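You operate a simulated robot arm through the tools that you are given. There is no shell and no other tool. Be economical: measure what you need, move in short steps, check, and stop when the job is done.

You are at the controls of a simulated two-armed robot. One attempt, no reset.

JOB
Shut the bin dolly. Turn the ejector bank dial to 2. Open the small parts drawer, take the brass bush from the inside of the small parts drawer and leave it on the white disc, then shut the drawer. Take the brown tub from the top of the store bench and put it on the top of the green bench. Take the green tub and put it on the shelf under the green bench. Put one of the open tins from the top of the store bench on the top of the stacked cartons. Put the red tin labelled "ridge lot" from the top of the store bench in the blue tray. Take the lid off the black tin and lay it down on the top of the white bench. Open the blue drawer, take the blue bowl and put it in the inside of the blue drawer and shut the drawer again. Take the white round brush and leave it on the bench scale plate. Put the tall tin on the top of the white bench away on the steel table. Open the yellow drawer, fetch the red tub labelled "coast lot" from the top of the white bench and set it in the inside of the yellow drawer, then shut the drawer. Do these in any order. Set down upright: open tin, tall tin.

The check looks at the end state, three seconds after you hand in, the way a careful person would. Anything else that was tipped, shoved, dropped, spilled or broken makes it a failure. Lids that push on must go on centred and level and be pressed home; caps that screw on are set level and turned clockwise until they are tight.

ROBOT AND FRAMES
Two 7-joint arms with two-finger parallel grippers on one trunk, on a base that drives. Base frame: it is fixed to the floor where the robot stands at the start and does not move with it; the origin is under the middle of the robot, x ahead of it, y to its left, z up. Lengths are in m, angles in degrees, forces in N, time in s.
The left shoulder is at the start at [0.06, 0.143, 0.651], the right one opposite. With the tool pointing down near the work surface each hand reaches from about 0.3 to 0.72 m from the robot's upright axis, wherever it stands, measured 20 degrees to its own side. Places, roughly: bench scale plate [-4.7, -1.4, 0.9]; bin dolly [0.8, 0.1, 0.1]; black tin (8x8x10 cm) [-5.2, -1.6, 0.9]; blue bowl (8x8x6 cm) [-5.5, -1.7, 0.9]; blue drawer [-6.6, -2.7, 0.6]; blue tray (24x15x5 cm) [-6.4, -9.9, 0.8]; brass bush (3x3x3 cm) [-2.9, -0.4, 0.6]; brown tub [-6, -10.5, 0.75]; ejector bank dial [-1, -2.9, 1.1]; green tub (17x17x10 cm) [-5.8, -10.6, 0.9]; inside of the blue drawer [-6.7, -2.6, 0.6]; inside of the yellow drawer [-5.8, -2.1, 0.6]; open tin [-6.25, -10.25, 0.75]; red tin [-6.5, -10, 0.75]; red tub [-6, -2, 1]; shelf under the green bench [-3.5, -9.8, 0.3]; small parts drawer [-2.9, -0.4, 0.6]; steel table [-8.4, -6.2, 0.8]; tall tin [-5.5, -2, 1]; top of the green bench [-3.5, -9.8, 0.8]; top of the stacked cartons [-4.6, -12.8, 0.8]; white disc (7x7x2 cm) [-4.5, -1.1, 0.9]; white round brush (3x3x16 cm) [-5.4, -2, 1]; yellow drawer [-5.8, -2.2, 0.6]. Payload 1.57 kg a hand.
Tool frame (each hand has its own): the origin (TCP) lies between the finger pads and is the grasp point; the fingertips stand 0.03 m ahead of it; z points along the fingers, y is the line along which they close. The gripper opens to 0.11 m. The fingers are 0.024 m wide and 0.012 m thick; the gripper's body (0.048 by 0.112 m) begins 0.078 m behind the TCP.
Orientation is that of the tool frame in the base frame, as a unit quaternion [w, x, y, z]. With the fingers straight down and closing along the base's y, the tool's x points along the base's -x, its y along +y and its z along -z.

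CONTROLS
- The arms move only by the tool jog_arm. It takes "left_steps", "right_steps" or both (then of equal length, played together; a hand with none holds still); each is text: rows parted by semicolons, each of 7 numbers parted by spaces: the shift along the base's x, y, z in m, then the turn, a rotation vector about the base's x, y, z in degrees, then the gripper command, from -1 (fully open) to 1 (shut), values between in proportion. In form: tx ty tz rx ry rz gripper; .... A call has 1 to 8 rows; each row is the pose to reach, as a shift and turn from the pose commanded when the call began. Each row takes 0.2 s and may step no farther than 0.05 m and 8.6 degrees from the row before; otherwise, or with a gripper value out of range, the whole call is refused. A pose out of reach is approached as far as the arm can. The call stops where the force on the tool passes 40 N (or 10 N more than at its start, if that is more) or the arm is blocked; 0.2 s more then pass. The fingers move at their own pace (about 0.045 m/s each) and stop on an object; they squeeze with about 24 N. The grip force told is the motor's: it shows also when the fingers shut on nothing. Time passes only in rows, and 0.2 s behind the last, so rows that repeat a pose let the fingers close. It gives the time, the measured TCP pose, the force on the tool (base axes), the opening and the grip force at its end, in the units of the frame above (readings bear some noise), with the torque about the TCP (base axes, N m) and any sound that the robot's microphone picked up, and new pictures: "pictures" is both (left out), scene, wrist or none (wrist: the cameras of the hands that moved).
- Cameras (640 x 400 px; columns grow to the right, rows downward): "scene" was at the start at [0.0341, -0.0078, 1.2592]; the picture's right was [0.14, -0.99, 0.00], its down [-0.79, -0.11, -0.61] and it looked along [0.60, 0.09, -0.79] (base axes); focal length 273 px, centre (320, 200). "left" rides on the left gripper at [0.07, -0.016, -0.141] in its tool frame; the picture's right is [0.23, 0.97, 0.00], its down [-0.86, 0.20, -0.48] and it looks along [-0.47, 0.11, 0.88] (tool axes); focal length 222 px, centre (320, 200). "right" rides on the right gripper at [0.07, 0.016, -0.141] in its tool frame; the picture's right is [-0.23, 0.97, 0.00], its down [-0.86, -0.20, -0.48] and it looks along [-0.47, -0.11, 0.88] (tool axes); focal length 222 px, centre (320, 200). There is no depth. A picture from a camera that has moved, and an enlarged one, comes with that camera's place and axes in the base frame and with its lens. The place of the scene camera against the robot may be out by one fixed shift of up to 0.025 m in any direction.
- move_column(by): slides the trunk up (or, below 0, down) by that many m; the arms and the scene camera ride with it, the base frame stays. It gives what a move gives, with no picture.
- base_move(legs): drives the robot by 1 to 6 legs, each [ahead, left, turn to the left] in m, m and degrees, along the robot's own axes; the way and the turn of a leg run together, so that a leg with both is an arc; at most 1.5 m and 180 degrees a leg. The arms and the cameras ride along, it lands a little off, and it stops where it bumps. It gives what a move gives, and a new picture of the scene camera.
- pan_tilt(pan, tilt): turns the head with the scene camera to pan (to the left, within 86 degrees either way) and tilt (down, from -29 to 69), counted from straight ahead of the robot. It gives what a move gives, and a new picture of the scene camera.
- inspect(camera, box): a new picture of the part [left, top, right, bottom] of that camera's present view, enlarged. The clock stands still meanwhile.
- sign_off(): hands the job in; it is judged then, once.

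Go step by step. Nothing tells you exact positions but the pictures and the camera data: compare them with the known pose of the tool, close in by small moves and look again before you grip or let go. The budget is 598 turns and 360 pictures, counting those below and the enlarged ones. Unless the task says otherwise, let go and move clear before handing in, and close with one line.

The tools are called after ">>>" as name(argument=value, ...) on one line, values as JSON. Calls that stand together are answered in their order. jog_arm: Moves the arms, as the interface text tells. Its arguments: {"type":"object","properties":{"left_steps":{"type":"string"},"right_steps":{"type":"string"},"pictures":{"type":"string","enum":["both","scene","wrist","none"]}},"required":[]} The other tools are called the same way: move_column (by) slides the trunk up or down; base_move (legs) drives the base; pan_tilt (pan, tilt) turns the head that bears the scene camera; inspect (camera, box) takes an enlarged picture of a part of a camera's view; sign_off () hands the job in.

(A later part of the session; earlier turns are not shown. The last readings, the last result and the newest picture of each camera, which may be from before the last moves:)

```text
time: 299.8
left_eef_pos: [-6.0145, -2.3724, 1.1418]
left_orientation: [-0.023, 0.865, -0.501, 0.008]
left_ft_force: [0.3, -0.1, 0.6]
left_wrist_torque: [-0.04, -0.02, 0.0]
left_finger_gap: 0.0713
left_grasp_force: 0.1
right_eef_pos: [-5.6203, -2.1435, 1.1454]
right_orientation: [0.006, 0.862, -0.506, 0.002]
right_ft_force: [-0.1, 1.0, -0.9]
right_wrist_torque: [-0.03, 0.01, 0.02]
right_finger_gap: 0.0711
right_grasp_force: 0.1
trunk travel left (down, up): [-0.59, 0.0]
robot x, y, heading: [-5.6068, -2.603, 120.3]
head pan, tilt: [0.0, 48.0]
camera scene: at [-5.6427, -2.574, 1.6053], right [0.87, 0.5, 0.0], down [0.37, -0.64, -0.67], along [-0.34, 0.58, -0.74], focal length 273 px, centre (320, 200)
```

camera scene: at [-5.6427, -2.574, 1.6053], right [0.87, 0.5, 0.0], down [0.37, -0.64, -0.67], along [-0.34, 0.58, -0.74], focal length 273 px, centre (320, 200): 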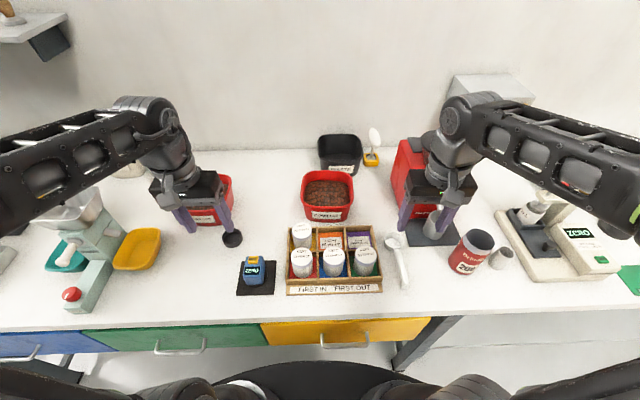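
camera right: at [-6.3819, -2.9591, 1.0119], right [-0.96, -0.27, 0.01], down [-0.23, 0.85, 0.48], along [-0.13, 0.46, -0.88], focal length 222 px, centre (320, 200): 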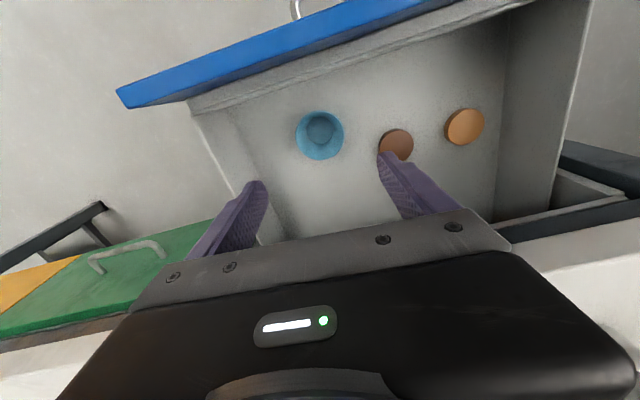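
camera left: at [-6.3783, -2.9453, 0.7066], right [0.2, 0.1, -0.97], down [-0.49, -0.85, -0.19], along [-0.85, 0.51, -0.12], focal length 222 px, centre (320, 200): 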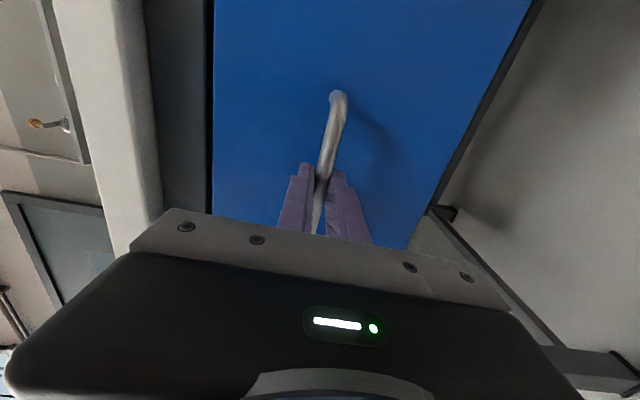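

Centred. I bring both hands in together, tilting them 30° forward, to above the tub's side rims.

>>> jog_arm(right_steps="-0.035 0.02 -0.01 6.5 3.8 0 0; -0.07 0.04 -0.02 13 7.6 0 0; -0.105 0.06 -0.035 19.5 11.4 0 0; -0.14 0.0805 -0.045 26 15.2 0 0; -0.172 0.0963 -0.055 26 15.2 0 0", left_steps="0.0056 0.0438 -0.01 6.5 3.8 0 0; 0.0113 0.0876 -0.02 13 7.6 0 0; 0.017 0.1316 -0.035 19.5 11.4 0 0; 0.0226 0.1754 -0.045 26 15.2 0 0; 0.0308 0.2149 -0.055 26 15.2 0 0", pictures="both")

```text
time: 300.9
left_eef_pos: [-5.9828, -2.1539, 1.0868]
left_orientation: [-0.152, 0.831, -0.489, -0.217]
left_ft_force: [0.0, 0.2, 0.5]
left_wrist_torque: [-0.03, -0.03, 0.01]
left_finger_gap: 0.0546
left_grasp_force: 0.1
right_eef_pos: [-5.7933, -2.05, 1.0892]
right_orientation: [-0.121, 0.834, -0.489, -0.225]
right_ft_force: [0.4, 0.3, 0.0]
right_wrist_torque: [-0.05, -0.01, -0.04]
right_finger_gap: 0.0548
right_grasp_force: 0.2
trunk travel left (down, up): [-0.59, 0.0]
robot x, y, heading: [-5.6078, -2.5987, 120.1]
head pan, tilt: [0.0, 48.0]
camera scene: at [-5.6441, -2.5726, 1.6052], right [0.87, 0.5, 0.0], down [0.37, -0.64, -0.67], along [-0.33, 0.58, -0.74], focal length 273 px, centre (320, 200)
camera right: at [-5.7421, -2.1705, 1.1771], right [-0.94, -0.31, 0.13], down [-0.06, 0.55, 0.83], along [-0.33, 0.78, -0.54], focal length 222 px, centre (320, 200)
camera left: at [-5.908, -2.2619, 1.1722], right [-0.76, -0.63, -0.15], down [-0.44, 0.32, 0.84], along [-0.48, 0.7, -0.52], focal length 222 px, centre (320, 200)
```

scene: 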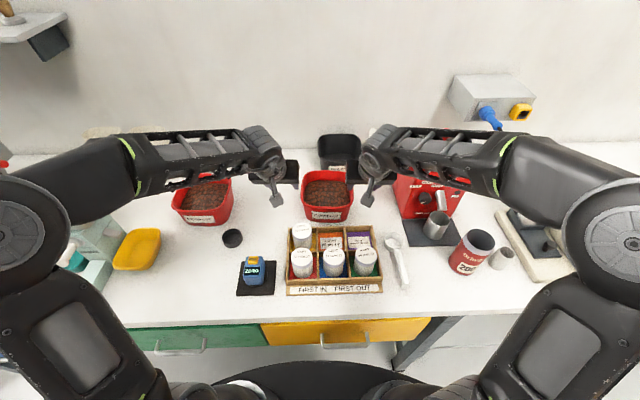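
right: 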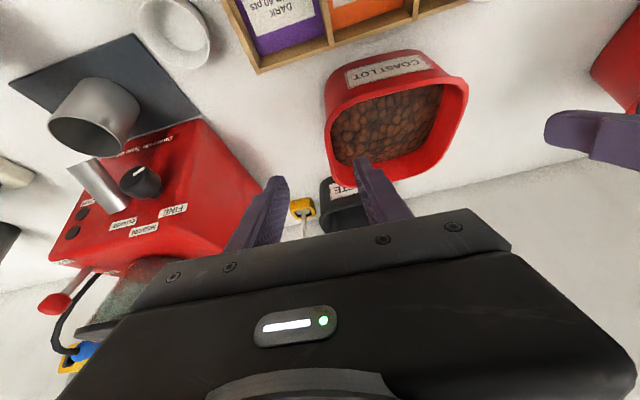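
left: 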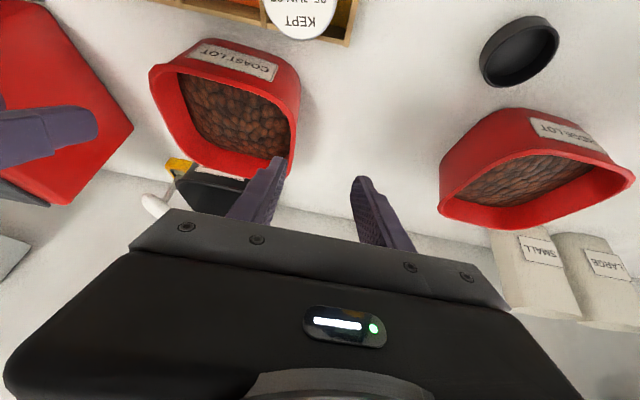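

Both hands work well here. I move them over the middles of the side rims and look again.

>>> jog_arm(right_steps="-0.021 0.019 -0.012 0 0 0 0; -0.042 0.038 -0.025 0 0 0 0; -0.062 0.056 -0.04 0 0 0 0", left_steps="-0.002 0.027 -0.012 0 0 0 0; -0.004 0.054 -0.025 0 0 0 0; -0.006 0.082 -0.04 0 0 0 0", pictures="both")

```text
time: 301.8
left_eef_pos: [-5.9887, -2.0733, 1.0467]
left_orientation: [-0.151, 0.832, -0.488, -0.218]
left_ft_force: [-0.2, 1.1, 0.1]
left_wrist_torque: [-0.01, -0.04, 0.01]
left_finger_gap: 0.0553
left_grasp_force: 0.1
right_eef_pos: [-5.8559, -1.9902, 1.0494]
right_orientation: [-0.122, 0.834, -0.489, -0.223]
right_ft_force: [-0.4, 0.4, 0.0]
right_wrist_torque: [-0.04, -0.03, -0.02]
right_finger_gap: 0.055
right_grasp_force: 0.1
trunk travel left (down, up): [-0.59, 0.0]
robot x, y, heading: [-5.6044, -2.5991, 119.9]
head pan, tilt: [0.0, 48.0]
camera scene: at [-5.6438, -2.5727, 1.6052], right [0.87, 0.5, 0.0], down [0.37, -0.64, -0.67], along [-0.33, 0.58, -0.74], focal length 273 px, centre (320, 200)
camera right: at [-5.8054, -2.1105, 1.138], right [-0.94, -0.31, 0.13], down [-0.07, 0.55, 0.83], along [-0.33, 0.78, -0.54], focal length 222 px, centre (320, 200)
camera left: at [-5.9148, -2.1813, 1.1313], right [-0.76, -0.63, -0.15], down [-0.44, 0.32, 0.84], along [-0.48, 0.7, -0.52], focal length 222 px, centre (320, 200)
```

scene: 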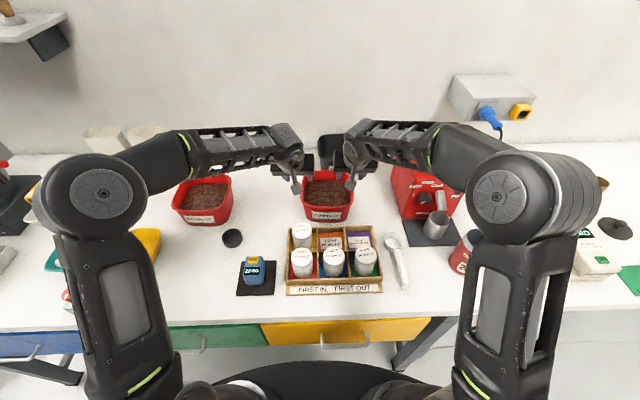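
right: 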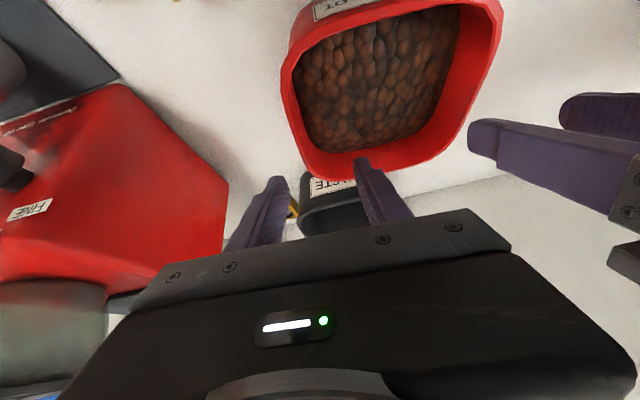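
left: 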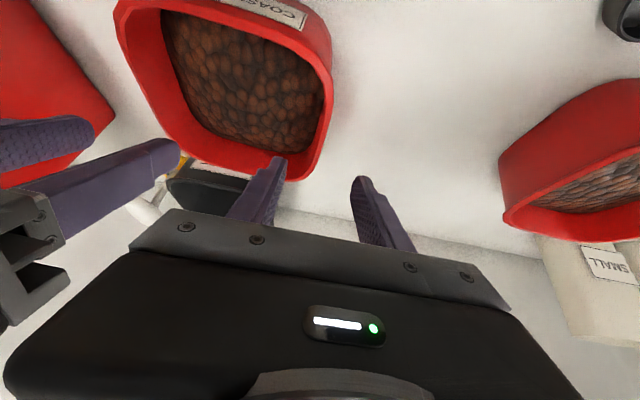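

I align each hand with its rim edge and lower so one finger is inside and one outside.

>>> jog_arm(right_steps="0.013 -0.016 -0.01 0 0 0 0; 0.013 -0.016 -0.03 0 0 0 0; 0.013 -0.016 -0.045 0 0 0 0", left_steps="0.021 -0.007 -0.01 0 0 0 0; 0.021 -0.007 -0.03 0 0 0 0; 0.021 -0.007 -0.045 0 0 0 0", pictures="wrist")

```text
time: 302.6
left_eef_pos: [-5.9673, -2.0819, 1.0029]
left_orientation: [-0.151, 0.831, -0.488, -0.219]
left_ft_force: [0.3, 0.9, 0.3]
left_wrist_torque: [-0.04, 0.04, -0.01]
left_finger_gap: 0.0549
left_grasp_force: 0.0
right_eef_pos: [-5.8452, -2.0081, 1.0056]
right_orientation: [-0.121, 0.834, -0.489, -0.226]
right_ft_force: [-0.8, 0.3, -0.3]
right_wrist_torque: [0.01, 0.01, 0.04]
right_finger_gap: 0.055
right_grasp_force: 0.0
trunk travel left (down, up): [-0.59, 0.0]
robot x, y, heading: [-5.6079, -2.5972, 120.4]
head pan, tilt: [0.0, 48.0]
camera right: at [-5.7928, -2.1297, 1.0947], right [-0.94, -0.31, 0.13], down [-0.06, 0.55, 0.84], along [-0.33, 0.78, -0.53], focal length 222 px, centre (320, 200)
camera left: at [-5.8939, -2.1903, 1.0877], right [-0.76, -0.63, -0.15], down [-0.44, 0.32, 0.84], along [-0.48, 0.7, -0.52], focal length 222 px, centre (320, 200)
```

right: 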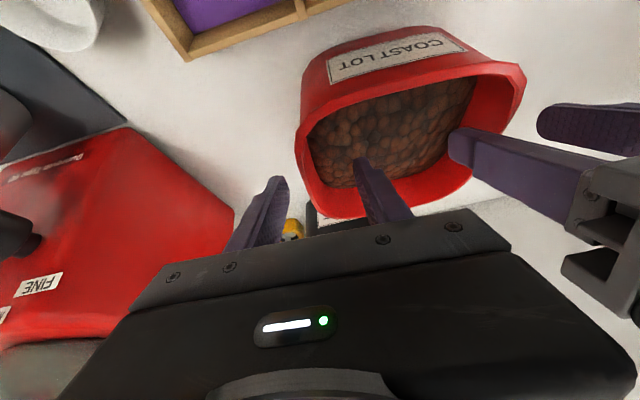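
left: 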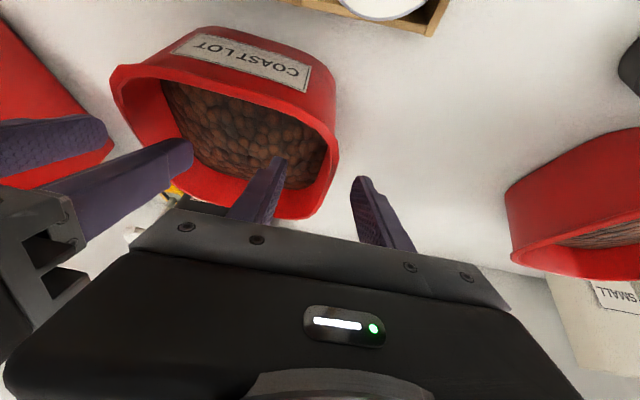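

Good: one finger inside, one outside each rim. I lower a bit more and close both hands.

>>> jog_arm(right_steps="0 0 -0.008 0 0 0 0; 0 0 -0.016 0 0 0 0; 0 0 -0.016 0 0 0 0.5; 0 0 -0.016 0 0 0 1; 0 0 -0.016 0 0 0 1; 0 0 -0.016 0 0 0 1", left_steps="0 0 -0.008 0 0 0 0; 0 0 -0.014 0 0 0 0; 0 0 -0.014 0 0 0 0.5; 0 0 -0.014 0 0 0 1; 0 0 -0.014 0 0 0 1; 0 0 -0.014 0 0 0 1", pictures="wrist")

```text
time: 303.9
left_eef_pos: [-5.9723, -2.0845, 0.9886]
left_orientation: [-0.147, 0.833, -0.486, -0.219]
left_ft_force: [-23.2, -13.6, -1.1]
left_wrist_torque: [-0.28, 0.38, 0.93]
left_finger_gap: 0.0067
left_grasp_force: 22.8
right_eef_pos: [-5.8361, -2.0062, 0.9906]
right_orientation: [-0.124, 0.833, -0.492, -0.222]
right_ft_force: [26.7, 14.0, 5.8]
right_wrist_torque: [0.23, -0.45, -0.88]
right_finger_gap: 0.0052
right_grasp_force: 21.0
trunk travel left (down, up): [-0.59, 0.0]
robot x, y, heading: [-5.6075, -2.5972, 120.3]
head pan, tilt: [0.0, 48.0]
camera right: at [-5.7877, -2.1267, 1.0794], right [-0.95, -0.3, 0.12], down [-0.06, 0.55, 0.84], along [-0.31, 0.78, -0.54], focal length 222 px, centre (320, 200)
camera left: at [-5.8979, -2.1911, 1.0729], right [-0.75, -0.64, -0.15], down [-0.44, 0.32, 0.84], along [-0.49, 0.7, -0.52], focal length 222 px, centre (320, 200)
```

right: 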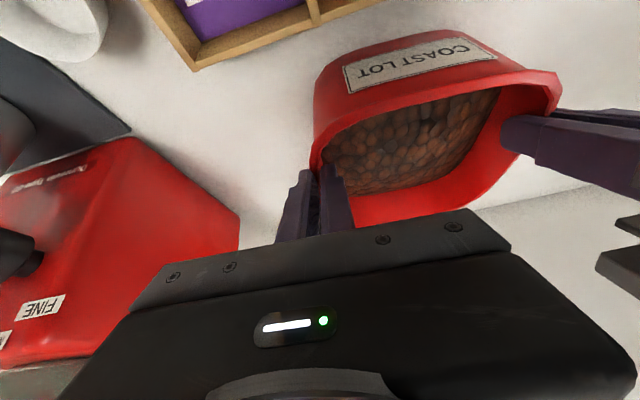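
left: 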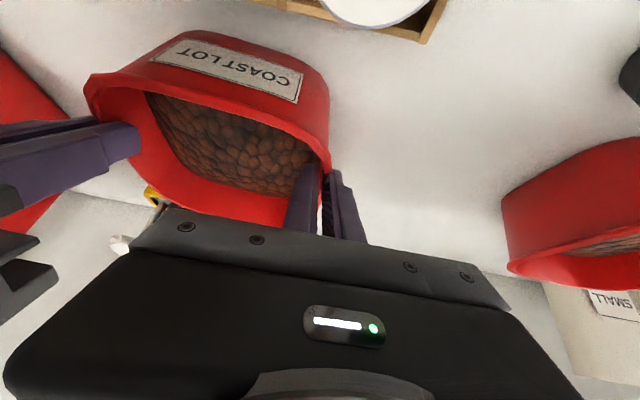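

Both rims are pinched. I relax the sideways load and lift slowly together.

>>> jog_arm(right_steps="0.006 0.0035 0 0 0 0 1; 0.006 0.0035 0.005 0 0 0 1; 0.006 0.0035 0.012 0 0 0 1; 0.006 0.0035 0.022 0 0 0 1; 0.006 0.0035 0.034 0 0 0 1; 0.006 0.0035 0.046 0 0 0 1", left_steps="-0.006 -0.0035 0 0 0 0 1; -0.006 -0.0035 0.005 0 0 0 1; -0.006 -0.0035 0.012 0 0 0 1; -0.006 -0.0035 0.022 0 0 0 1; -0.006 -0.0035 0.034 0 0 0 1; -0.006 -0.0035 0.046 0 0 0 1", pictures="both")

```text
time: 305.4
left_eef_pos: [-5.975, -2.0859, 1.0346]
left_orientation: [-0.152, 0.831, -0.489, -0.217]
left_ft_force: [-4.5, -1.2, -3.8]
left_wrist_torque: [-0.1, -0.01, 0.7]
left_finger_gap: 0.0043
left_grasp_force: 24.2
right_eef_pos: [-5.8367, -2.0061, 1.0357]
right_orientation: [-0.121, 0.834, -0.488, -0.224]
right_ft_force: [3.8, 1.5, -1.9]
right_wrist_torque: [-0.19, 0.14, -0.56]
right_finger_gap: 0.0045
right_grasp_force: 24.3
trunk travel left (down, up): [-0.59, 0.0]
robot x, y, heading: [-5.6051, -2.5984, 120.2]
head pan, tilt: [0.0, 48.0]
camera scene: at [-5.6423, -2.5751, 1.6053], right [0.87, 0.5, 0.0], down [0.37, -0.64, -0.67], along [-0.34, 0.58, -0.74], focal length 273 px, centre (320, 200)
camera right: at [-5.785, -2.1265, 1.1247], right [-0.94, -0.31, 0.13], down [-0.06, 0.55, 0.83], along [-0.33, 0.78, -0.54], focal length 222 px, centre (320, 200)
camera left: at [-5.9014, -2.1937, 1.1199], right [-0.76, -0.63, -0.15], down [-0.44, 0.32, 0.84], along [-0.48, 0.7, -0.52], focal length 222 px, centre (320, 200)
```

scene: 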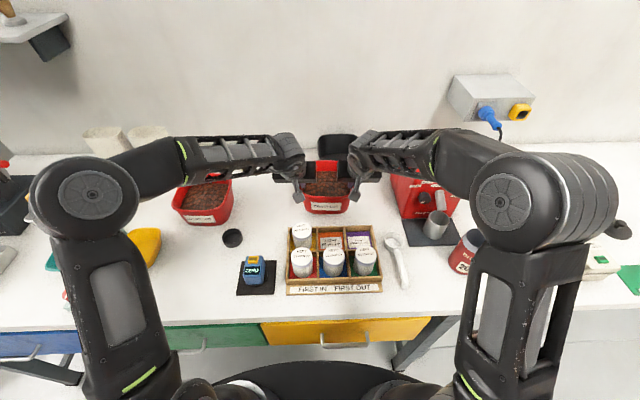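
right: 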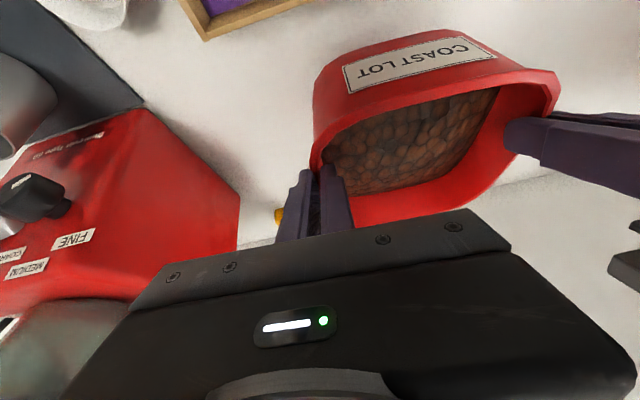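
left: 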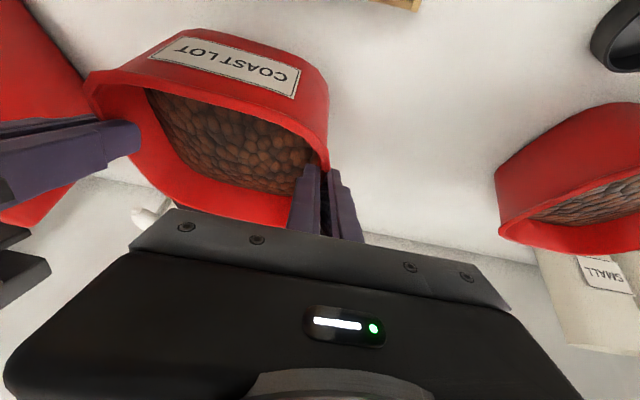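

The tub (about 0.6 kg) is held level. I raise it further to clear the cans.

>>> jog_arm(right_steps="0 0 0.02 0 0 0 1; 0.005 -0.009 0.04 0 0 0 1; 0.01 -0.017 0.06 0 0 0 1; 0.015 -0.026 0.08 0 0 0 1; 0.02 -0.035 0.09 0 0 0 1", left_steps="0 0 0.02 0 0 0 1; 0.005 -0.009 0.04 0 0 0 1; 0.01 -0.017 0.06 0 0 0 1; 0.015 -0.026 0.08 0 0 0 1; 0.02 -0.035 0.09 0 0 0 1", pictures="scene")

```text
time: 306.6
left_eef_pos: [-5.9514, -2.1207, 1.1256]
left_orientation: [-0.153, 0.83, -0.49, -0.218]
left_ft_force: [0.2, 0.0, -2.9]
left_wrist_torque: [0.07, -0.26, 0.58]
left_finger_gap: 0.0044
left_grasp_force: 23.9
right_eef_pos: [-5.8145, -2.0394, 1.1262]
right_orientation: [-0.123, 0.834, -0.488, -0.225]
right_ft_force: [-0.4, -0.4, -2.6]
right_wrist_torque: [-0.3, 0.18, -0.48]
right_finger_gap: 0.0045
right_grasp_force: 24.1
trunk travel left (down, up): [-0.59, 0.0]
robot x, y, heading: [-5.6077, -2.599, 119.9]
head pan, tilt: [0.0, 48.0]
camera scene: at [-5.6421, -2.5752, 1.6053], right [0.87, 0.5, 0.0], down [0.37, -0.64, -0.67], along [-0.34, 0.58, -0.74], focal length 273 px, centre (320, 200)
```

scene: 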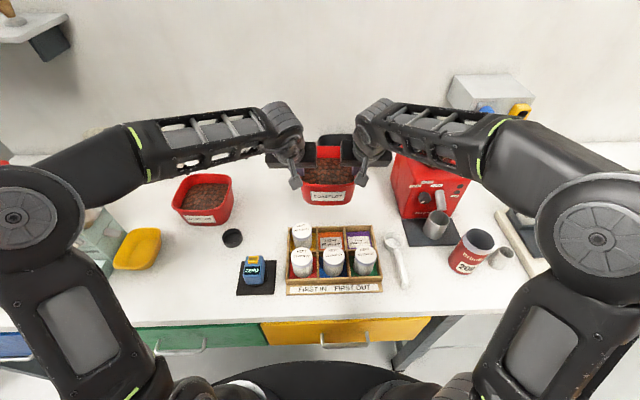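

>>> jog_arm(right_steps="0.01 -0.017 0.01 0 0 0 1; 0.02 -0.035 0.02 0 0 0 1; 0.025 -0.043 0.035 0 0 0 1", left_steps="0.01 -0.017 0.01 0 0 0 1; 0.02 -0.035 0.02 0 0 0 1; 0.025 -0.043 0.035 0 0 0 1", pictures="none")

>>> base_move(legs=[[-0.3, 0, 0], [0, 0.4, 0]])

```text
time: 307.4
left_eef_pos: [-5.9279, -2.1626, 1.1587]
left_orientation: [-0.151, 0.831, -0.489, -0.217]
left_ft_force: [1.2, 0.2, -3.1]
left_wrist_torque: [-0.51, -0.64, 0.4]
left_finger_gap: 0.0043
left_grasp_force: 23.9
right_eef_pos: [-5.7897, -2.0828, 1.1609]
right_orientation: [-0.122, 0.834, -0.488, -0.226]
right_ft_force: [-1.6, -0.7, -3.6]
right_wrist_torque: [0.35, 0.55, -0.58]
right_finger_gap: 0.0047
right_grasp_force: 23.4
trunk travel left (down, up): [-0.59, 0.0]
robot x, y, heading: [-5.6067, -2.5992, 120.0]
head pan, tilt: [0.0, 48.0]
```

```text
time: 311.5
left_eef_pos: [-6.1278, -2.6138, 1.1582]
left_orientation: [-0.152, 0.829, -0.492, -0.217]
left_ft_force: [-0.2, -0.8, -3.0]
left_wrist_torque: [0.02, -0.39, 0.45]
left_finger_gap: 0.0041
left_grasp_force: 23.7
right_eef_pos: [-5.9884, -2.5358, 1.1602]
right_orientation: [-0.123, 0.832, -0.492, -0.224]
right_ft_force: [0.4, -0.2, -3.2]
right_wrist_torque: [-0.21, 0.27, -0.55]
right_finger_gap: 0.0047
right_grasp_force: 23.9
trunk travel left (down, up): [-0.59, 0.0]
robot x, y, heading: [-5.8081, -3.0499, 119.6]
head pan, tilt: [0.0, 48.0]
camera scene: at [-5.844, -3.0295, 1.6053], right [0.87, 0.49, 0.0], down [0.37, -0.65, -0.67], along [-0.33, 0.58, -0.74], focal length 273 px, centre (320, 200)
```

scene: 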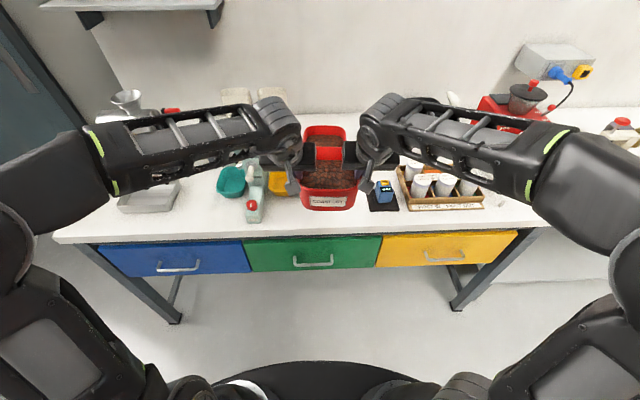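

The tub is over the free spot's column. I drive forward 0.12 m and lower it there for the moment.

>>> base_move(legs=[[0.12, 0, 0.4]])

>>> jog_arm(right_steps="0 0 -0.03 0 0 0 1; 0 0 -0.06 0 0 0 1; 0 0 -0.09 0 0 0 1", left_steps="0 0 -0.03 0 0 0 1; 0 0 -0.06 0 0 0 1; 0 0 -0.09 0 0 0 1", pictures="both")

```text
time: 312.7
left_eef_pos: [-6.1895, -2.5119, 1.1575]
left_orientation: [-0.151, 0.831, -0.489, -0.217]
left_ft_force: [0.6, 0.3, -2.7]
left_wrist_torque: [0.0, -0.37, 0.48]
left_finger_gap: 0.004
left_grasp_force: 23.8
right_eef_pos: [-6.0525, -2.4335, 1.1583]
right_orientation: [-0.122, 0.834, -0.49, -0.224]
right_ft_force: [-1.0, 0.1, -3.2]
right_wrist_torque: [-0.24, 0.3, -0.47]
right_finger_gap: 0.0049
right_grasp_force: 23.8
trunk travel left (down, up): [-0.59, 0.0]
robot x, y, heading: [-5.8684, -2.9473, 120.0]
head pan, tilt: [0.0, 48.0]
camera scene: at [-5.9037, -2.924, 1.6053], right [0.87, 0.5, 0.0], down [0.37, -0.64, -0.67], along [-0.33, 0.58, -0.74], focal length 273 px, centre (320, 200)
```

scene: 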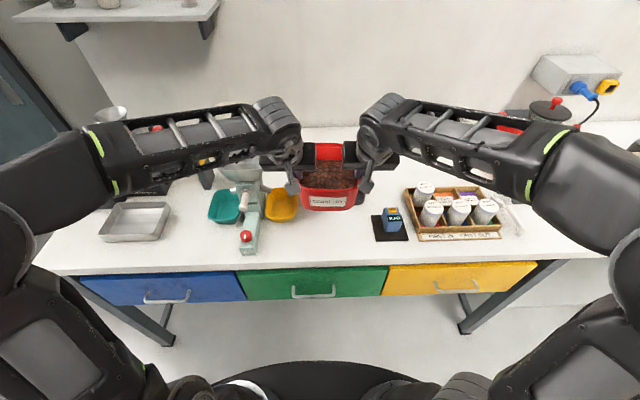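

```text
time: 313.5
left_eef_pos: [-6.1906, -2.5106, 1.0682]
left_orientation: [-0.153, 0.83, -0.49, -0.217]
left_ft_force: [8.4, 6.1, -4.6]
left_wrist_torque: [0.12, -0.46, 0.45]
left_finger_gap: 0.0043
left_grasp_force: 23.5
right_eef_pos: [-6.0509, -2.4325, 1.0694]
right_orientation: [-0.123, 0.834, -0.488, -0.226]
right_ft_force: [-8.4, -4.7, -2.3]
right_wrist_torque: [-0.35, 0.45, -0.36]
right_finger_gap: 0.0047
right_grasp_force: 24.3
trunk travel left (down, up): [-0.59, 0.0]
robot x, y, heading: [-5.8693, -2.9496, 119.8]
head pan, tilt: [0.0, 48.0]
camera scene: at [-5.9032, -2.925, 1.6054], right [0.87, 0.5, 0.0], down [0.37, -0.64, -0.67], along [-0.33, 0.58, -0.74], focal length 273 px, centre (320, 200)
camera right: at [-5.9987, -2.5527, 1.1575], right [-0.94, -0.31, 0.13], down [-0.06, 0.55, 0.84], along [-0.33, 0.78, -0.53], focal length 222 px, centre (320, 200)
camera left: at [-6.1165, -2.6197, 1.1529], right [-0.76, -0.63, -0.16], down [-0.44, 0.32, 0.84], along [-0.48, 0.71, -0.52], focal length 222 px, centre (320, 200)
```

scene: 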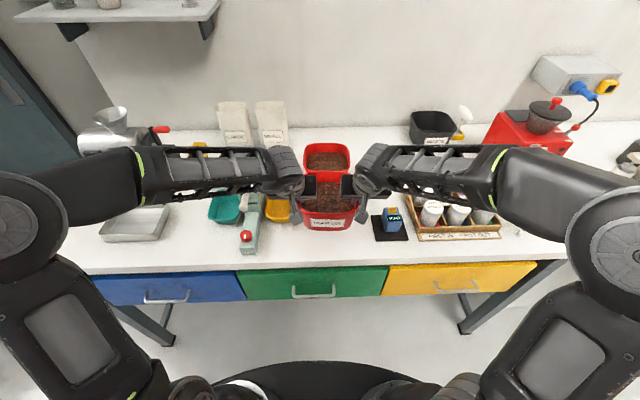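
right: 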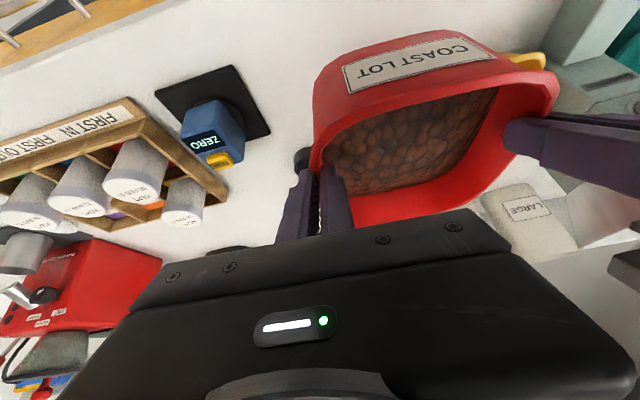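
left: 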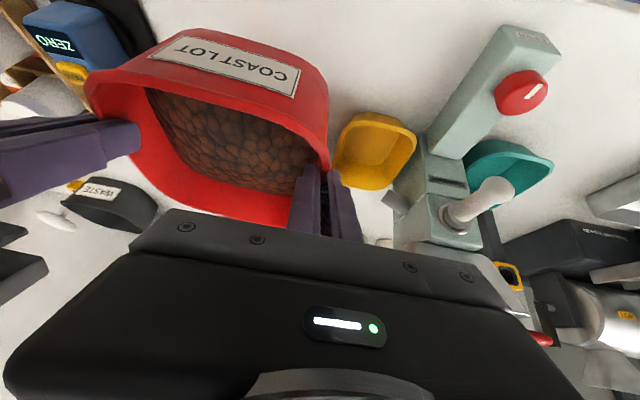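

Clear below. I shift 1.5 cm right and lower onto the bench.

>>> jog_arm(right_steps="0.013 0.0075 -0.02 0 0 0 1; 0.013 0.0075 -0.045 0 0 0 1; 0.013 0.0075 -0.06 0 0 0 1; 0.013 0.0075 -0.068 0 0 0 1; 0.013 0.0075 -0.074 0 0 0 1; 0.013 0.0075 -0.08 0 0 0 1", left_steps="0.013 0.0075 -0.02 0 0 0 1; 0.013 0.0075 -0.045 0 0 0 1; 0.013 0.0075 -0.06 0 0 0 1; 0.013 0.0075 -0.068 0 0 0 1; 0.013 0.0075 -0.074 0 0 0 1; 0.013 0.0075 -0.08 0 0 0 1", pictures="none")

```text
time: 314.9
left_eef_pos: [-6.1763, -2.5025, 0.9899]
left_orientation: [-0.153, 0.83, -0.489, -0.22]
left_ft_force: [11.2, 5.4, 11.3]
left_wrist_torque: [0.02, -0.73, 0.28]
left_finger_gap: 0.0037
left_grasp_force: 24.1
right_eef_pos: [-6.0358, -2.4264, 0.9902]
right_orientation: [-0.122, 0.833, -0.49, -0.227]
right_ft_force: [-9.9, -4.1, 6.5]
right_wrist_torque: [-0.54, 0.34, -0.33]
right_finger_gap: 0.0049
right_grasp_force: 23.9
trunk travel left (down, up): [-0.59, 0.0]
robot x, y, heading: [-5.8663, -2.9498, 120.0]
head pan, tilt: [0.0, 48.0]
```

The tub stands. I open both hands and lift them clear.

>>> jog_arm(right_steps="0 0 0.002 0 0 0 0.5; 0 0 0.002 0 0 0 0; 0 0 0.002 0 0 0 0; 0 0 0.03 0 0 0 0; 0 0 0.06 0 0 0 0; 0.02 -0.03 0.09 0 0 0 0; 0.05 -0.05 0.11 0 0 0 0; 0.08 -0.07 0.13 0 0 0 0", left_steps="0 0 0.002 0 0 0 0.5; 0 0 0.002 0 0 0 0; 0 0 0.002 0 0 0 0; 0 0 0.03 0 0 0 0; 0 0 0.06 0 0 0 0; 0 -0.035 0.09 0 0 0 0; 0 -0.075 0.11 0 0 0 0; 0 -0.11 0.13 0 0 0 0", pictures="both")

```text
time: 316.7
left_eef_pos: [-6.173, -2.6179, 1.1154]
left_orientation: [-0.152, 0.83, -0.489, -0.219]
left_ft_force: [-0.5, -0.5, 0.2]
left_wrist_torque: [0.03, 0.03, 0.0]
left_finger_gap: 0.055
left_grasp_force: 0.1
right_eef_pos: [-5.9558, -2.4976, 1.1192]
right_orientation: [-0.123, 0.834, -0.489, -0.226]
right_ft_force: [-0.1, -0.4, 0.3]
right_wrist_torque: [0.03, -0.02, 0.01]
right_finger_gap: 0.055
right_grasp_force: 0.0
trunk travel left (down, up): [-0.59, 0.0]
robot x, y, heading: [-5.8706, -2.9516, 120.0]
head pan, tilt: [0.0, 48.0]
camera scene: at [-5.9006, -2.9291, 1.6054], right [0.87, 0.5, 0.0], down [0.37, -0.64, -0.67], along [-0.34, 0.58, -0.74], focal length 273 px, centre (320, 200)
camera right: at [-5.9051, -2.6193, 1.2084], right [-0.94, -0.31, 0.13], down [-0.06, 0.54, 0.84], along [-0.33, 0.78, -0.53], focal length 222 px, centre (320, 200)
camera left: at [-6.1, -2.7262, 1.2009], right [-0.76, -0.63, -0.15], down [-0.44, 0.32, 0.84], along [-0.48, 0.71, -0.52], focal length 222 px, centre (320, 200)
```

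scene: 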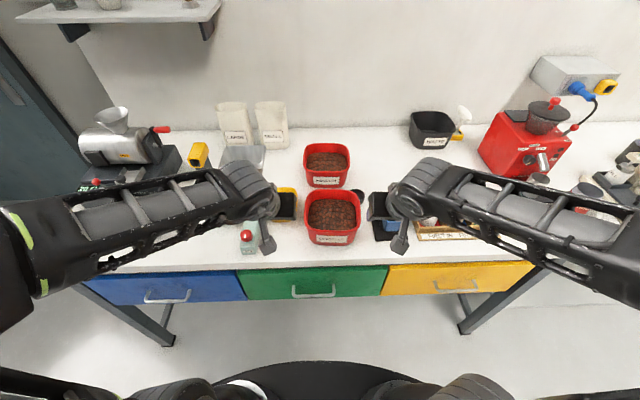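
right: 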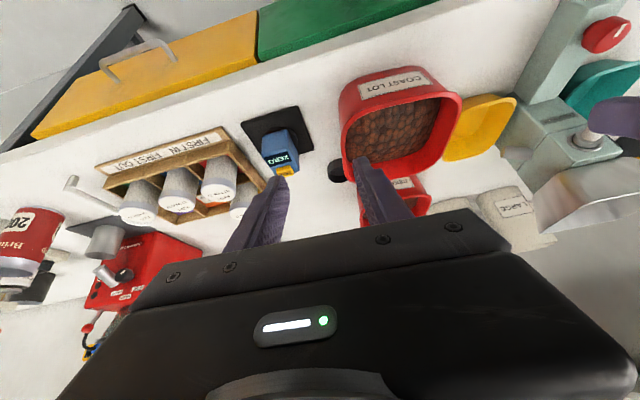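
left: 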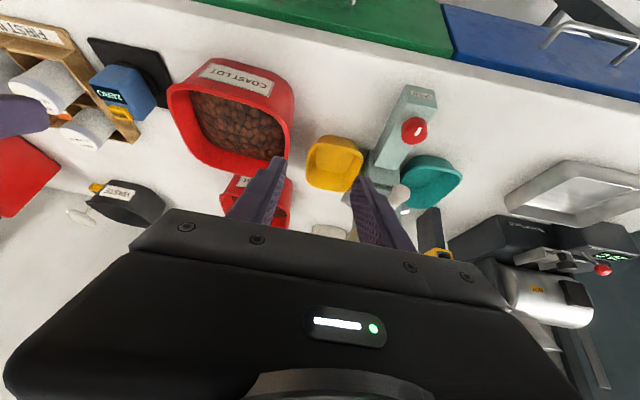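

The tub waits near the bench front. Now the yellow drawer: I back off to the right and prepare the left hand as with the blue drawer.

>>> base_move(legs=[[-0.353, 0, 0], [0, -0.6, 0]])

>>> jog_arm(left_steps="0 0 0 -6.5 -3.8 0 -0.2; 0 0 0 -13 -7.6 0 -0.2; 0 0 0 -19.5 -11.4 0 -0.2; 0 0 0 -26 -15.2 0 -0.2; 0 0 0 -26 -15.2 0 -0.2", right_steps="0.02 -0.02 0 -6.5 -3.8 0 -0.2; 0.04 -0.04 0 -13 -7.6 0 -0.2; 0.06 -0.06 0 -19.5 -11.4 0 -0.2; 0.08 -0.06 0 -26 -15.2 0 -0.2; 0.1 -0.06 0 -26 -15.2 0 -0.2", pictures="none")

>>> move_column(by=-0.2)

>>> jog_arm(left_steps="0 0 -0.02 0 0 8.5 -0.2; 0 0 -0.04 0 0 17 -0.2; 0 0 -0.06 0 0 25.5 -0.2; 0 0 -0.08 0 0 34 -0.2; 0 0 -0.1 0 0 42.5 -0.2; 0 0 -0.12 0 0 51 -0.2; 0 0 -0.14 0 0 59.5 -0.2; 0 0 -0.16 0 0 68 -0.2", pictures="scene")

```text
time: 321.9
left_eef_pos: [-5.4904, -2.624, 1.1152]
left_orientation: [-0.152, 0.83, -0.491, -0.218]
left_ft_force: [-0.4, 0.2, -0.1]
left_wrist_torque: [-0.02, 0.01, -0.02]
left_finger_gap: 0.0548
left_grasp_force: 0.1
right_eef_pos: [-5.2731, -2.5056, 1.1181]
right_orientation: [-0.122, 0.833, -0.49, -0.224]
right_ft_force: [1.0, 1.0, 0.8]
right_wrist_torque: [0.0, 0.03, -0.02]
right_finger_gap: 0.0549
right_grasp_force: 0.1
trunk travel left (down, up): [-0.59, 0.0]
robot x, y, heading: [-5.1839, -2.9604, 120.0]
head pan, tilt: [0.0, 48.0]
camera scene: at [-5.2179, -2.9347, 1.6054], right [0.87, 0.5, 0.0], down [0.37, -0.64, -0.67], along [-0.33, 0.58, -0.74], focal length 273 px, centre (320, 200)
```

scene: 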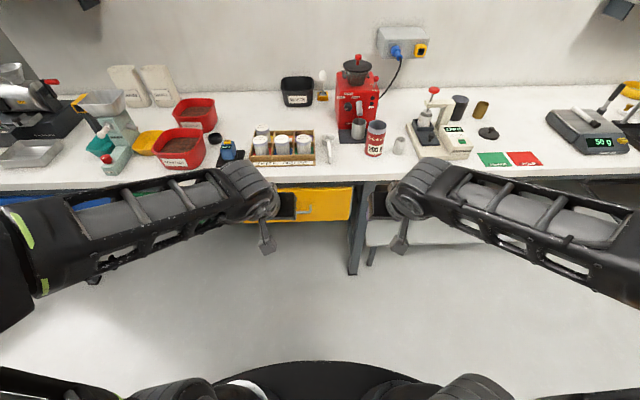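

```text
time: 323.1
left_eef_pos: [-5.4897, -2.6248, 1.1149]
left_orientation: [-0.024, 0.864, -0.502, 0.008]
left_ft_force: [0.8, 0.3, 0.0]
left_wrist_torque: [0.07, 0.03, 0.02]
left_finger_gap: 0.0662
left_grasp_force: 0.1
right_eef_pos: [-5.1702, -2.5642, 1.1202]
right_orientation: [0.005, 0.862, -0.508, 0.002]
right_ft_force: [-1.0, -0.2, 0.2]
right_wrist_torque: [0.02, 0.02, -0.01]
right_finger_gap: 0.0659
right_grasp_force: 0.1
trunk travel left (down, up): [-0.59, 0.0]
robot x, y, heading: [-5.1847, -2.9584, 120.0]
head pan, tilt: [0.0, 48.0]
```

```text
time: 325.3
left_eef_pos: [-5.4895, -2.6228, 0.9151]
left_orientation: [-0.024, 0.865, -0.501, 0.009]
left_ft_force: [-0.7, 0.4, 0.7]
left_wrist_torque: [0.01, -0.01, 0.0]
left_finger_gap: 0.066
left_grasp_force: 0.0
right_eef_pos: [-5.1722, -2.5634, 0.9192]
right_orientation: [0.005, 0.862, -0.507, 0.002]
right_ft_force: [0.0, -0.3, -0.6]
right_wrist_torque: [0.01, -0.03, -0.01]
right_finger_gap: 0.0658
right_grasp_force: 0.0
trunk travel left (down, up): [-0.39, 0.2]
robot x, y, heading: [-5.1869, -2.9593, 119.9]
head pan, tilt: [0.0, 48.0]
```

```text
time: 327.1
left_eef_pos: [-5.4903, -2.6234, 0.754]
left_orientation: [-0.025, 0.997, 0.069, -0.006]
left_ft_force: [-0.2, -0.1, -0.5]
left_wrist_torque: [0.03, -0.01, 0.02]
left_finger_gap: 0.066
left_grasp_force: 0.0
right_eef_pos: [-5.1713, -2.5635, 0.9182]
right_orientation: [0.004, 0.862, -0.508, 0.003]
right_ft_force: [0.7, -0.3, -0.6]
right_wrist_torque: [0.03, -0.01, 0.02]
right_finger_gap: 0.0659
right_grasp_force: 0.0
trunk travel left (down, up): [-0.39, 0.2]
robot x, y, heading: [-5.1856, -2.9548, 120.0]
head pan, tilt: [0.0, 48.0]
camera scene: at [-5.2187, -2.9349, 1.4054], right [0.87, 0.5, 0.0], down [0.37, -0.64, -0.67], along [-0.33, 0.58, -0.74], focal length 273 px, centre (320, 200)
```

scene: 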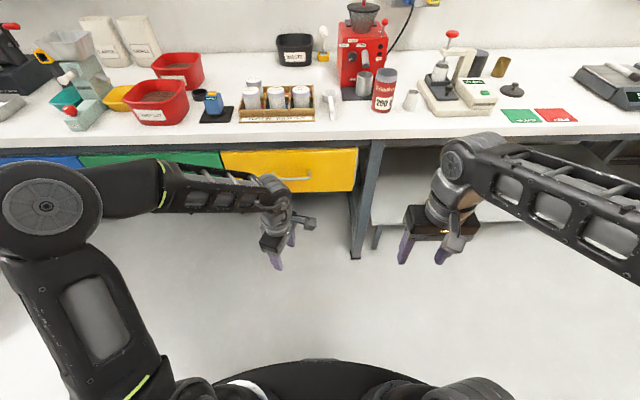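

>>> jog_arm(left_steps="-0.008 -0.004 -0.01 0 0 8 -0.2; -0.015 -0.008 -0.02 0 0 16 -0.2; -0.022 -0.0125 -0.03 0 0 22 -0.2", pictures="none")

>>> jog_arm(left_steps="-0.012 0.022 0 7.1 4.1 0 -0.2; -0.025 0.043 0 14.2 8.2 0 -0.2; -0.04 0.069 0 21.3 12.3 0 -0.2; -0.055 0.095 0 28.4 16.4 0 -0.2; -0.07 0.121 0 35.5 20.5 0 -0.2; -0.085 0.147 -0.01 42.6 24.6 0 -0.2; -0.095 0.165 -0.02 49.7 28.7 0 -0.2; -0.095 0.165 -0.025 56.8 32.8 0 -0.2", pictures="none")

>>> jog_arm(left_steps="-0.005 0.01 0 7 4 0 -0.2; -0.01 0.018 0 14 8 0 -0.2; -0.01 0.018 0 19 11 0 -0.2", pictures="wrist")

```text
time: 327.9
left_eef_pos: [-5.511, -2.6366, 0.7242]
left_orientation: [-0.023, 0.966, 0.258, -0.01]
left_ft_force: [-0.5, 0.0, -0.6]
left_wrist_torque: [0.01, 0.0, 0.02]
left_finger_gap: 0.0662
left_grasp_force: 0.1
right_eef_pos: [-5.1724, -2.5634, 0.9196]
right_orientation: [0.004, 0.862, -0.507, 0.003]
right_ft_force: [0.9, 0.5, -0.6]
right_wrist_torque: [-0.01, -0.01, -0.02]
right_finger_gap: 0.066
right_grasp_force: 0.1
trunk travel left (down, up): [-0.39, 0.2]
robot x, y, heading: [-5.1833, -2.9598, 120.0]
head pan, tilt: [0.0, 48.0]
```

```text
time: 329.7
left_eef_pos: [-5.606, -2.4717, 0.7007]
left_orientation: [-0.544, 0.797, 0.215, -0.151]
left_ft_force: [-0.3, 0.4, 0.6]
left_wrist_torque: [0.01, 0.02, -0.01]
left_finger_gap: 0.0658
left_grasp_force: 0.0
right_eef_pos: [-5.1724, -2.5626, 0.9187]
right_orientation: [0.005, 0.861, -0.508, 0.002]
right_ft_force: [0.5, 0.3, 1.0]
right_wrist_torque: [-0.02, -0.02, 0.0]
right_finger_gap: 0.0658
right_grasp_force: 0.1
trunk travel left (down, up): [-0.39, 0.2]
robot x, y, heading: [-5.1828, -2.9584, 119.6]
head pan, tilt: [0.0, 48.0]
```

```text
time: 330.5
left_eef_pos: [-5.6168, -2.4537, 0.7007]
left_orientation: [0.685, -0.679, -0.183, 0.189]
left_ft_force: [0.4, -0.1, 1.1]
left_wrist_torque: [-0.01, 0.02, 0.02]
left_finger_gap: 0.066
left_grasp_force: 0.1
right_eef_pos: [-5.1718, -2.5638, 0.9187]
right_orientation: [0.004, 0.861, -0.508, 0.003]
right_ft_force: [1.2, 0.3, -0.2]
right_wrist_torque: [0.01, 0.02, 0.0]
right_finger_gap: 0.0658
right_grasp_force: 0.2
trunk travel left (down, up): [-0.39, 0.2]
robot x, y, heading: [-5.1864, -2.9582, 119.8]
head pan, tilt: [0.0, 48.0]
camera left: at [-5.4854, -2.5384, 0.7134], right [0.18, 0.12, -0.98], down [-0.5, -0.85, -0.2], along [-0.85, 0.52, -0.1], focal length 222 px, centre (320, 200)
```

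left: 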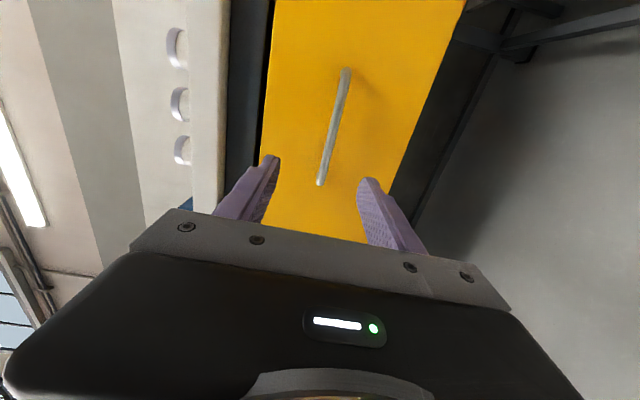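

The yellow handle's middle is about [-5.637, -2.366, 0.693]. I align, advance and grip.

>>> jog_arm(left_steps="0.02 0.0115 -0.007 0 0 0 -0.2; 0.006 0.042 -0.007 0 0 0 -0.2; -0.008 0.067 -0.007 0 0 0 -0.2; -0.018 0.084 -0.007 0 0 0 -0.2; -0.02 0.089 -0.007 0 0 0 -0.2; -0.02 0.089 -0.007 0 0 0 0.4; -0.02 0.089 -0.007 0 0 0 1; -0.02 0.089 -0.007 0 0 0 1", pictures="wrist")

```text
time: 332.3
left_eef_pos: [-5.6361, -2.3629, 0.6919]
left_orientation: [0.685, -0.68, -0.183, 0.189]
left_ft_force: [0.8, 0.3, 0.5]
left_wrist_torque: [0.03, -0.02, 0.04]
left_finger_gap: 0.0
left_grasp_force: 0.6
right_eef_pos: [-5.1721, -2.564, 0.9191]
right_orientation: [0.004, 0.862, -0.507, 0.002]
right_ft_force: [0.0, -0.2, 0.0]
right_wrist_torque: [0.01, 0.01, 0.0]
right_finger_gap: 0.0661
right_grasp_force: 0.0
trunk travel left (down, up): [-0.39, 0.2]
robot x, y, heading: [-5.1836, -2.958, 120.0]
head pan, tilt: [0.0, 48.0]
camera left: at [-5.5044, -2.4475, 0.7051], right [0.19, 0.12, -0.97], down [-0.5, -0.85, -0.2], along [-0.85, 0.52, -0.1], focal length 222 px, centre (320, 200)
```

left: 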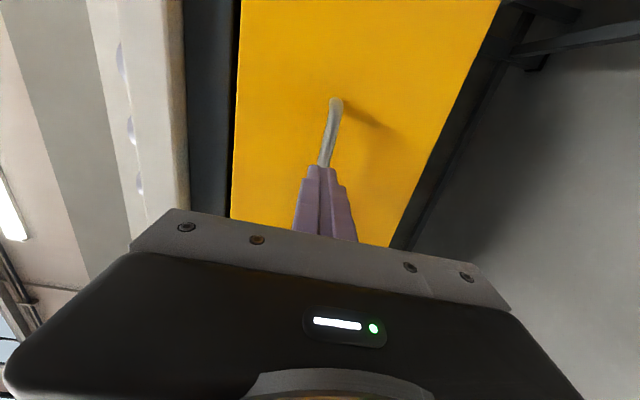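

The fingers closed just short of the bar. I reopen, advance further and close again.

>>> jog_arm(left_steps="0.004 -0.007 0 0 0 0 0.4; 0.004 -0.007 0 0 0 0 -0.2; 0.004 -0.007 0 0 0 0 -0.2; -0.008 0.014 0 0 0 0 -0.2; -0.016 0.028 0 0 0 0 -0.2; -0.022 0.039 0 0 0 0 -0.2; -0.026 0.046 0 0 0 0 -0.2", pictures="wrist")

```text
time: 333.9
left_eef_pos: [-5.6628, -2.3162, 0.6914]
left_orientation: [0.684, -0.68, -0.184, 0.188]
left_ft_force: [0.2, -0.3, -0.6]
left_wrist_torque: [-0.01, -0.05, -0.02]
left_finger_gap: 0.0659
left_grasp_force: 0.0
right_eef_pos: [-5.1735, -2.564, 0.9192]
right_orientation: [0.005, 0.862, -0.508, 0.002]
right_ft_force: [-0.2, -0.5, -0.9]
right_wrist_torque: [0.02, 0.02, -0.02]
right_finger_gap: 0.0658
right_grasp_force: 0.0
trunk travel left (down, up): [-0.39, 0.2]
robot x, y, heading: [-5.1829, -2.9596, 119.9]
head pan, tilt: [0.0, 48.0]
camera left: at [-5.5311, -2.4014, 0.7052], right [0.19, 0.12, -0.97], down [-0.5, -0.85, -0.2], along [-0.85, 0.52, -0.1], focal length 222 px, centre (320, 200)
```

left: 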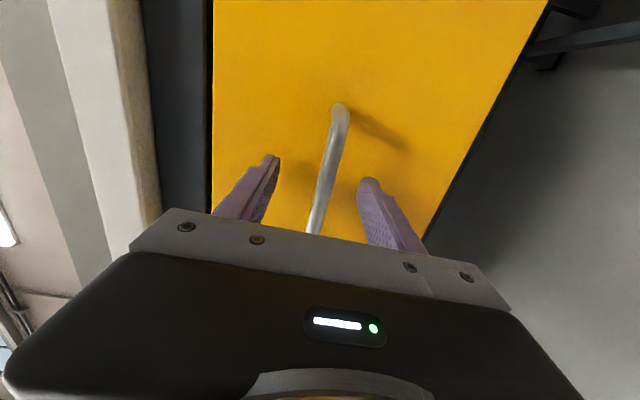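

>>> jog_arm(left_steps="-0.003 0.005 0 0 0 0 0.4; -0.003 0.005 0 0 0 0 1; -0.003 0.005 0 0 0 0 1; -0.003 0.005 0 0 0 0 1", pictures="wrist")

```text
time: 334.9
left_eef_pos: [-5.6648, -2.3108, 0.6903]
left_orientation: [0.683, -0.682, -0.185, 0.187]
left_ft_force: [-0.9, -1.6, -9.3]
left_wrist_torque: [0.14, -0.28, 0.11]
left_finger_gap: 0.012
left_grasp_force: 19.4
right_eef_pos: [-5.1718, -2.5635, 0.918]
right_orientation: [0.005, 0.862, -0.507, 0.003]
right_ft_force: [0.0, 0.3, 0.3]
right_wrist_torque: [-0.01, 0.0, 0.01]
right_finger_gap: 0.0659
right_grasp_force: 0.2
trunk travel left (down, up): [-0.39, 0.2]
robot x, y, heading: [-5.185, -2.961, 119.9]
head pan, tilt: [0.0, 48.0]
camera left: at [-5.5343, -2.3968, 0.7039], right [0.19, 0.12, -0.97], down [-0.49, -0.85, -0.2], along [-0.85, 0.52, -0.1], focal length 222 px, centre (320, 200)
```

left: 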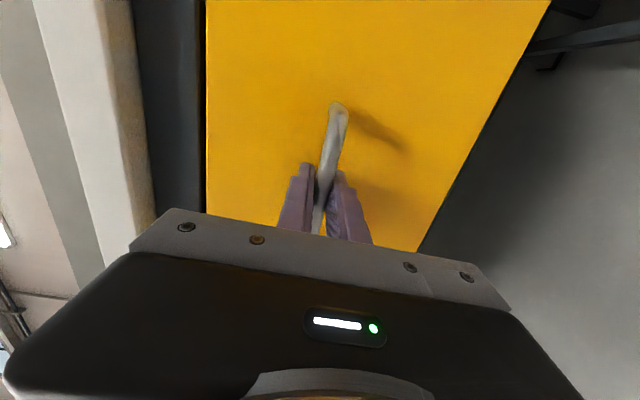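

Gripped. The bench runs about 3° off my heading, so I pull along that normal.

>>> jog_arm(left_steps="0.007 -0.011 -0.002 0 0 0 1; 0.022 -0.0336 -0.002 0 0 0 1; 0.038 -0.0587 -0.002 0 0 0 1; 0.0545 -0.084 -0.002 0 0 0 1; 0.068 -0.105 -0.002 0 0 0 1", pictures="none")

>>> base_move(legs=[[-0.125, -0.0065, 0]])

```text
time: 336.1
left_eef_pos: [-5.5988, -2.4185, 0.6906]
left_orientation: [0.685, -0.679, -0.185, 0.189]
left_ft_force: [-1.0, -0.5, -4.8]
left_wrist_torque: [0.3, -0.58, -0.35]
left_finger_gap: 0.012
left_grasp_force: 28.8
right_eef_pos: [-5.1717, -2.5631, 0.9197]
right_orientation: [0.004, 0.861, -0.508, 0.002]
right_ft_force: [0.0, -0.2, 0.1]
right_wrist_torque: [-0.01, 0.0, 0.02]
right_finger_gap: 0.0661
right_grasp_force: 0.1
trunk travel left (down, up): [-0.39, 0.2]
robot x, y, heading: [-5.1839, -2.9582, 119.7]
head pan, tilt: [0.0, 48.0]
```

```text
time: 337.3
left_eef_pos: [-5.5354, -2.5214, 0.6894]
left_orientation: [0.685, -0.679, -0.185, 0.189]
left_ft_force: [-8.6, -6.4, 1.7]
left_wrist_torque: [0.23, -0.56, 0.1]
left_finger_gap: 0.0117
left_grasp_force: 29.3
right_eef_pos: [-5.1071, -2.6641, 0.9195]
right_orientation: [0.004, 0.862, -0.508, 0.002]
right_ft_force: [0.5, 0.4, 0.4]
right_wrist_torque: [0.0, -0.01, 0.02]
right_finger_gap: 0.0663
right_grasp_force: 0.0
trunk travel left (down, up): [-0.39, 0.2]
robot x, y, heading: [-5.1186, -3.0588, 119.8]
head pan, tilt: [0.0, 48.0]
camera scene: at [-5.1538, -3.0371, 1.4054], right [0.87, 0.5, 0.0], down [0.37, -0.64, -0.67], along [-0.33, 0.58, -0.74], focal length 273 px, centre (320, 200)
```

scene: 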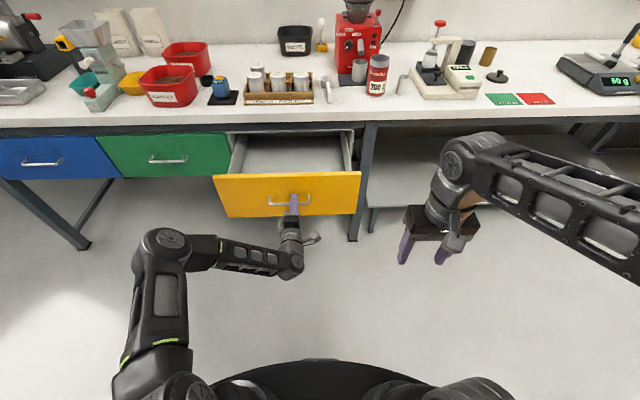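

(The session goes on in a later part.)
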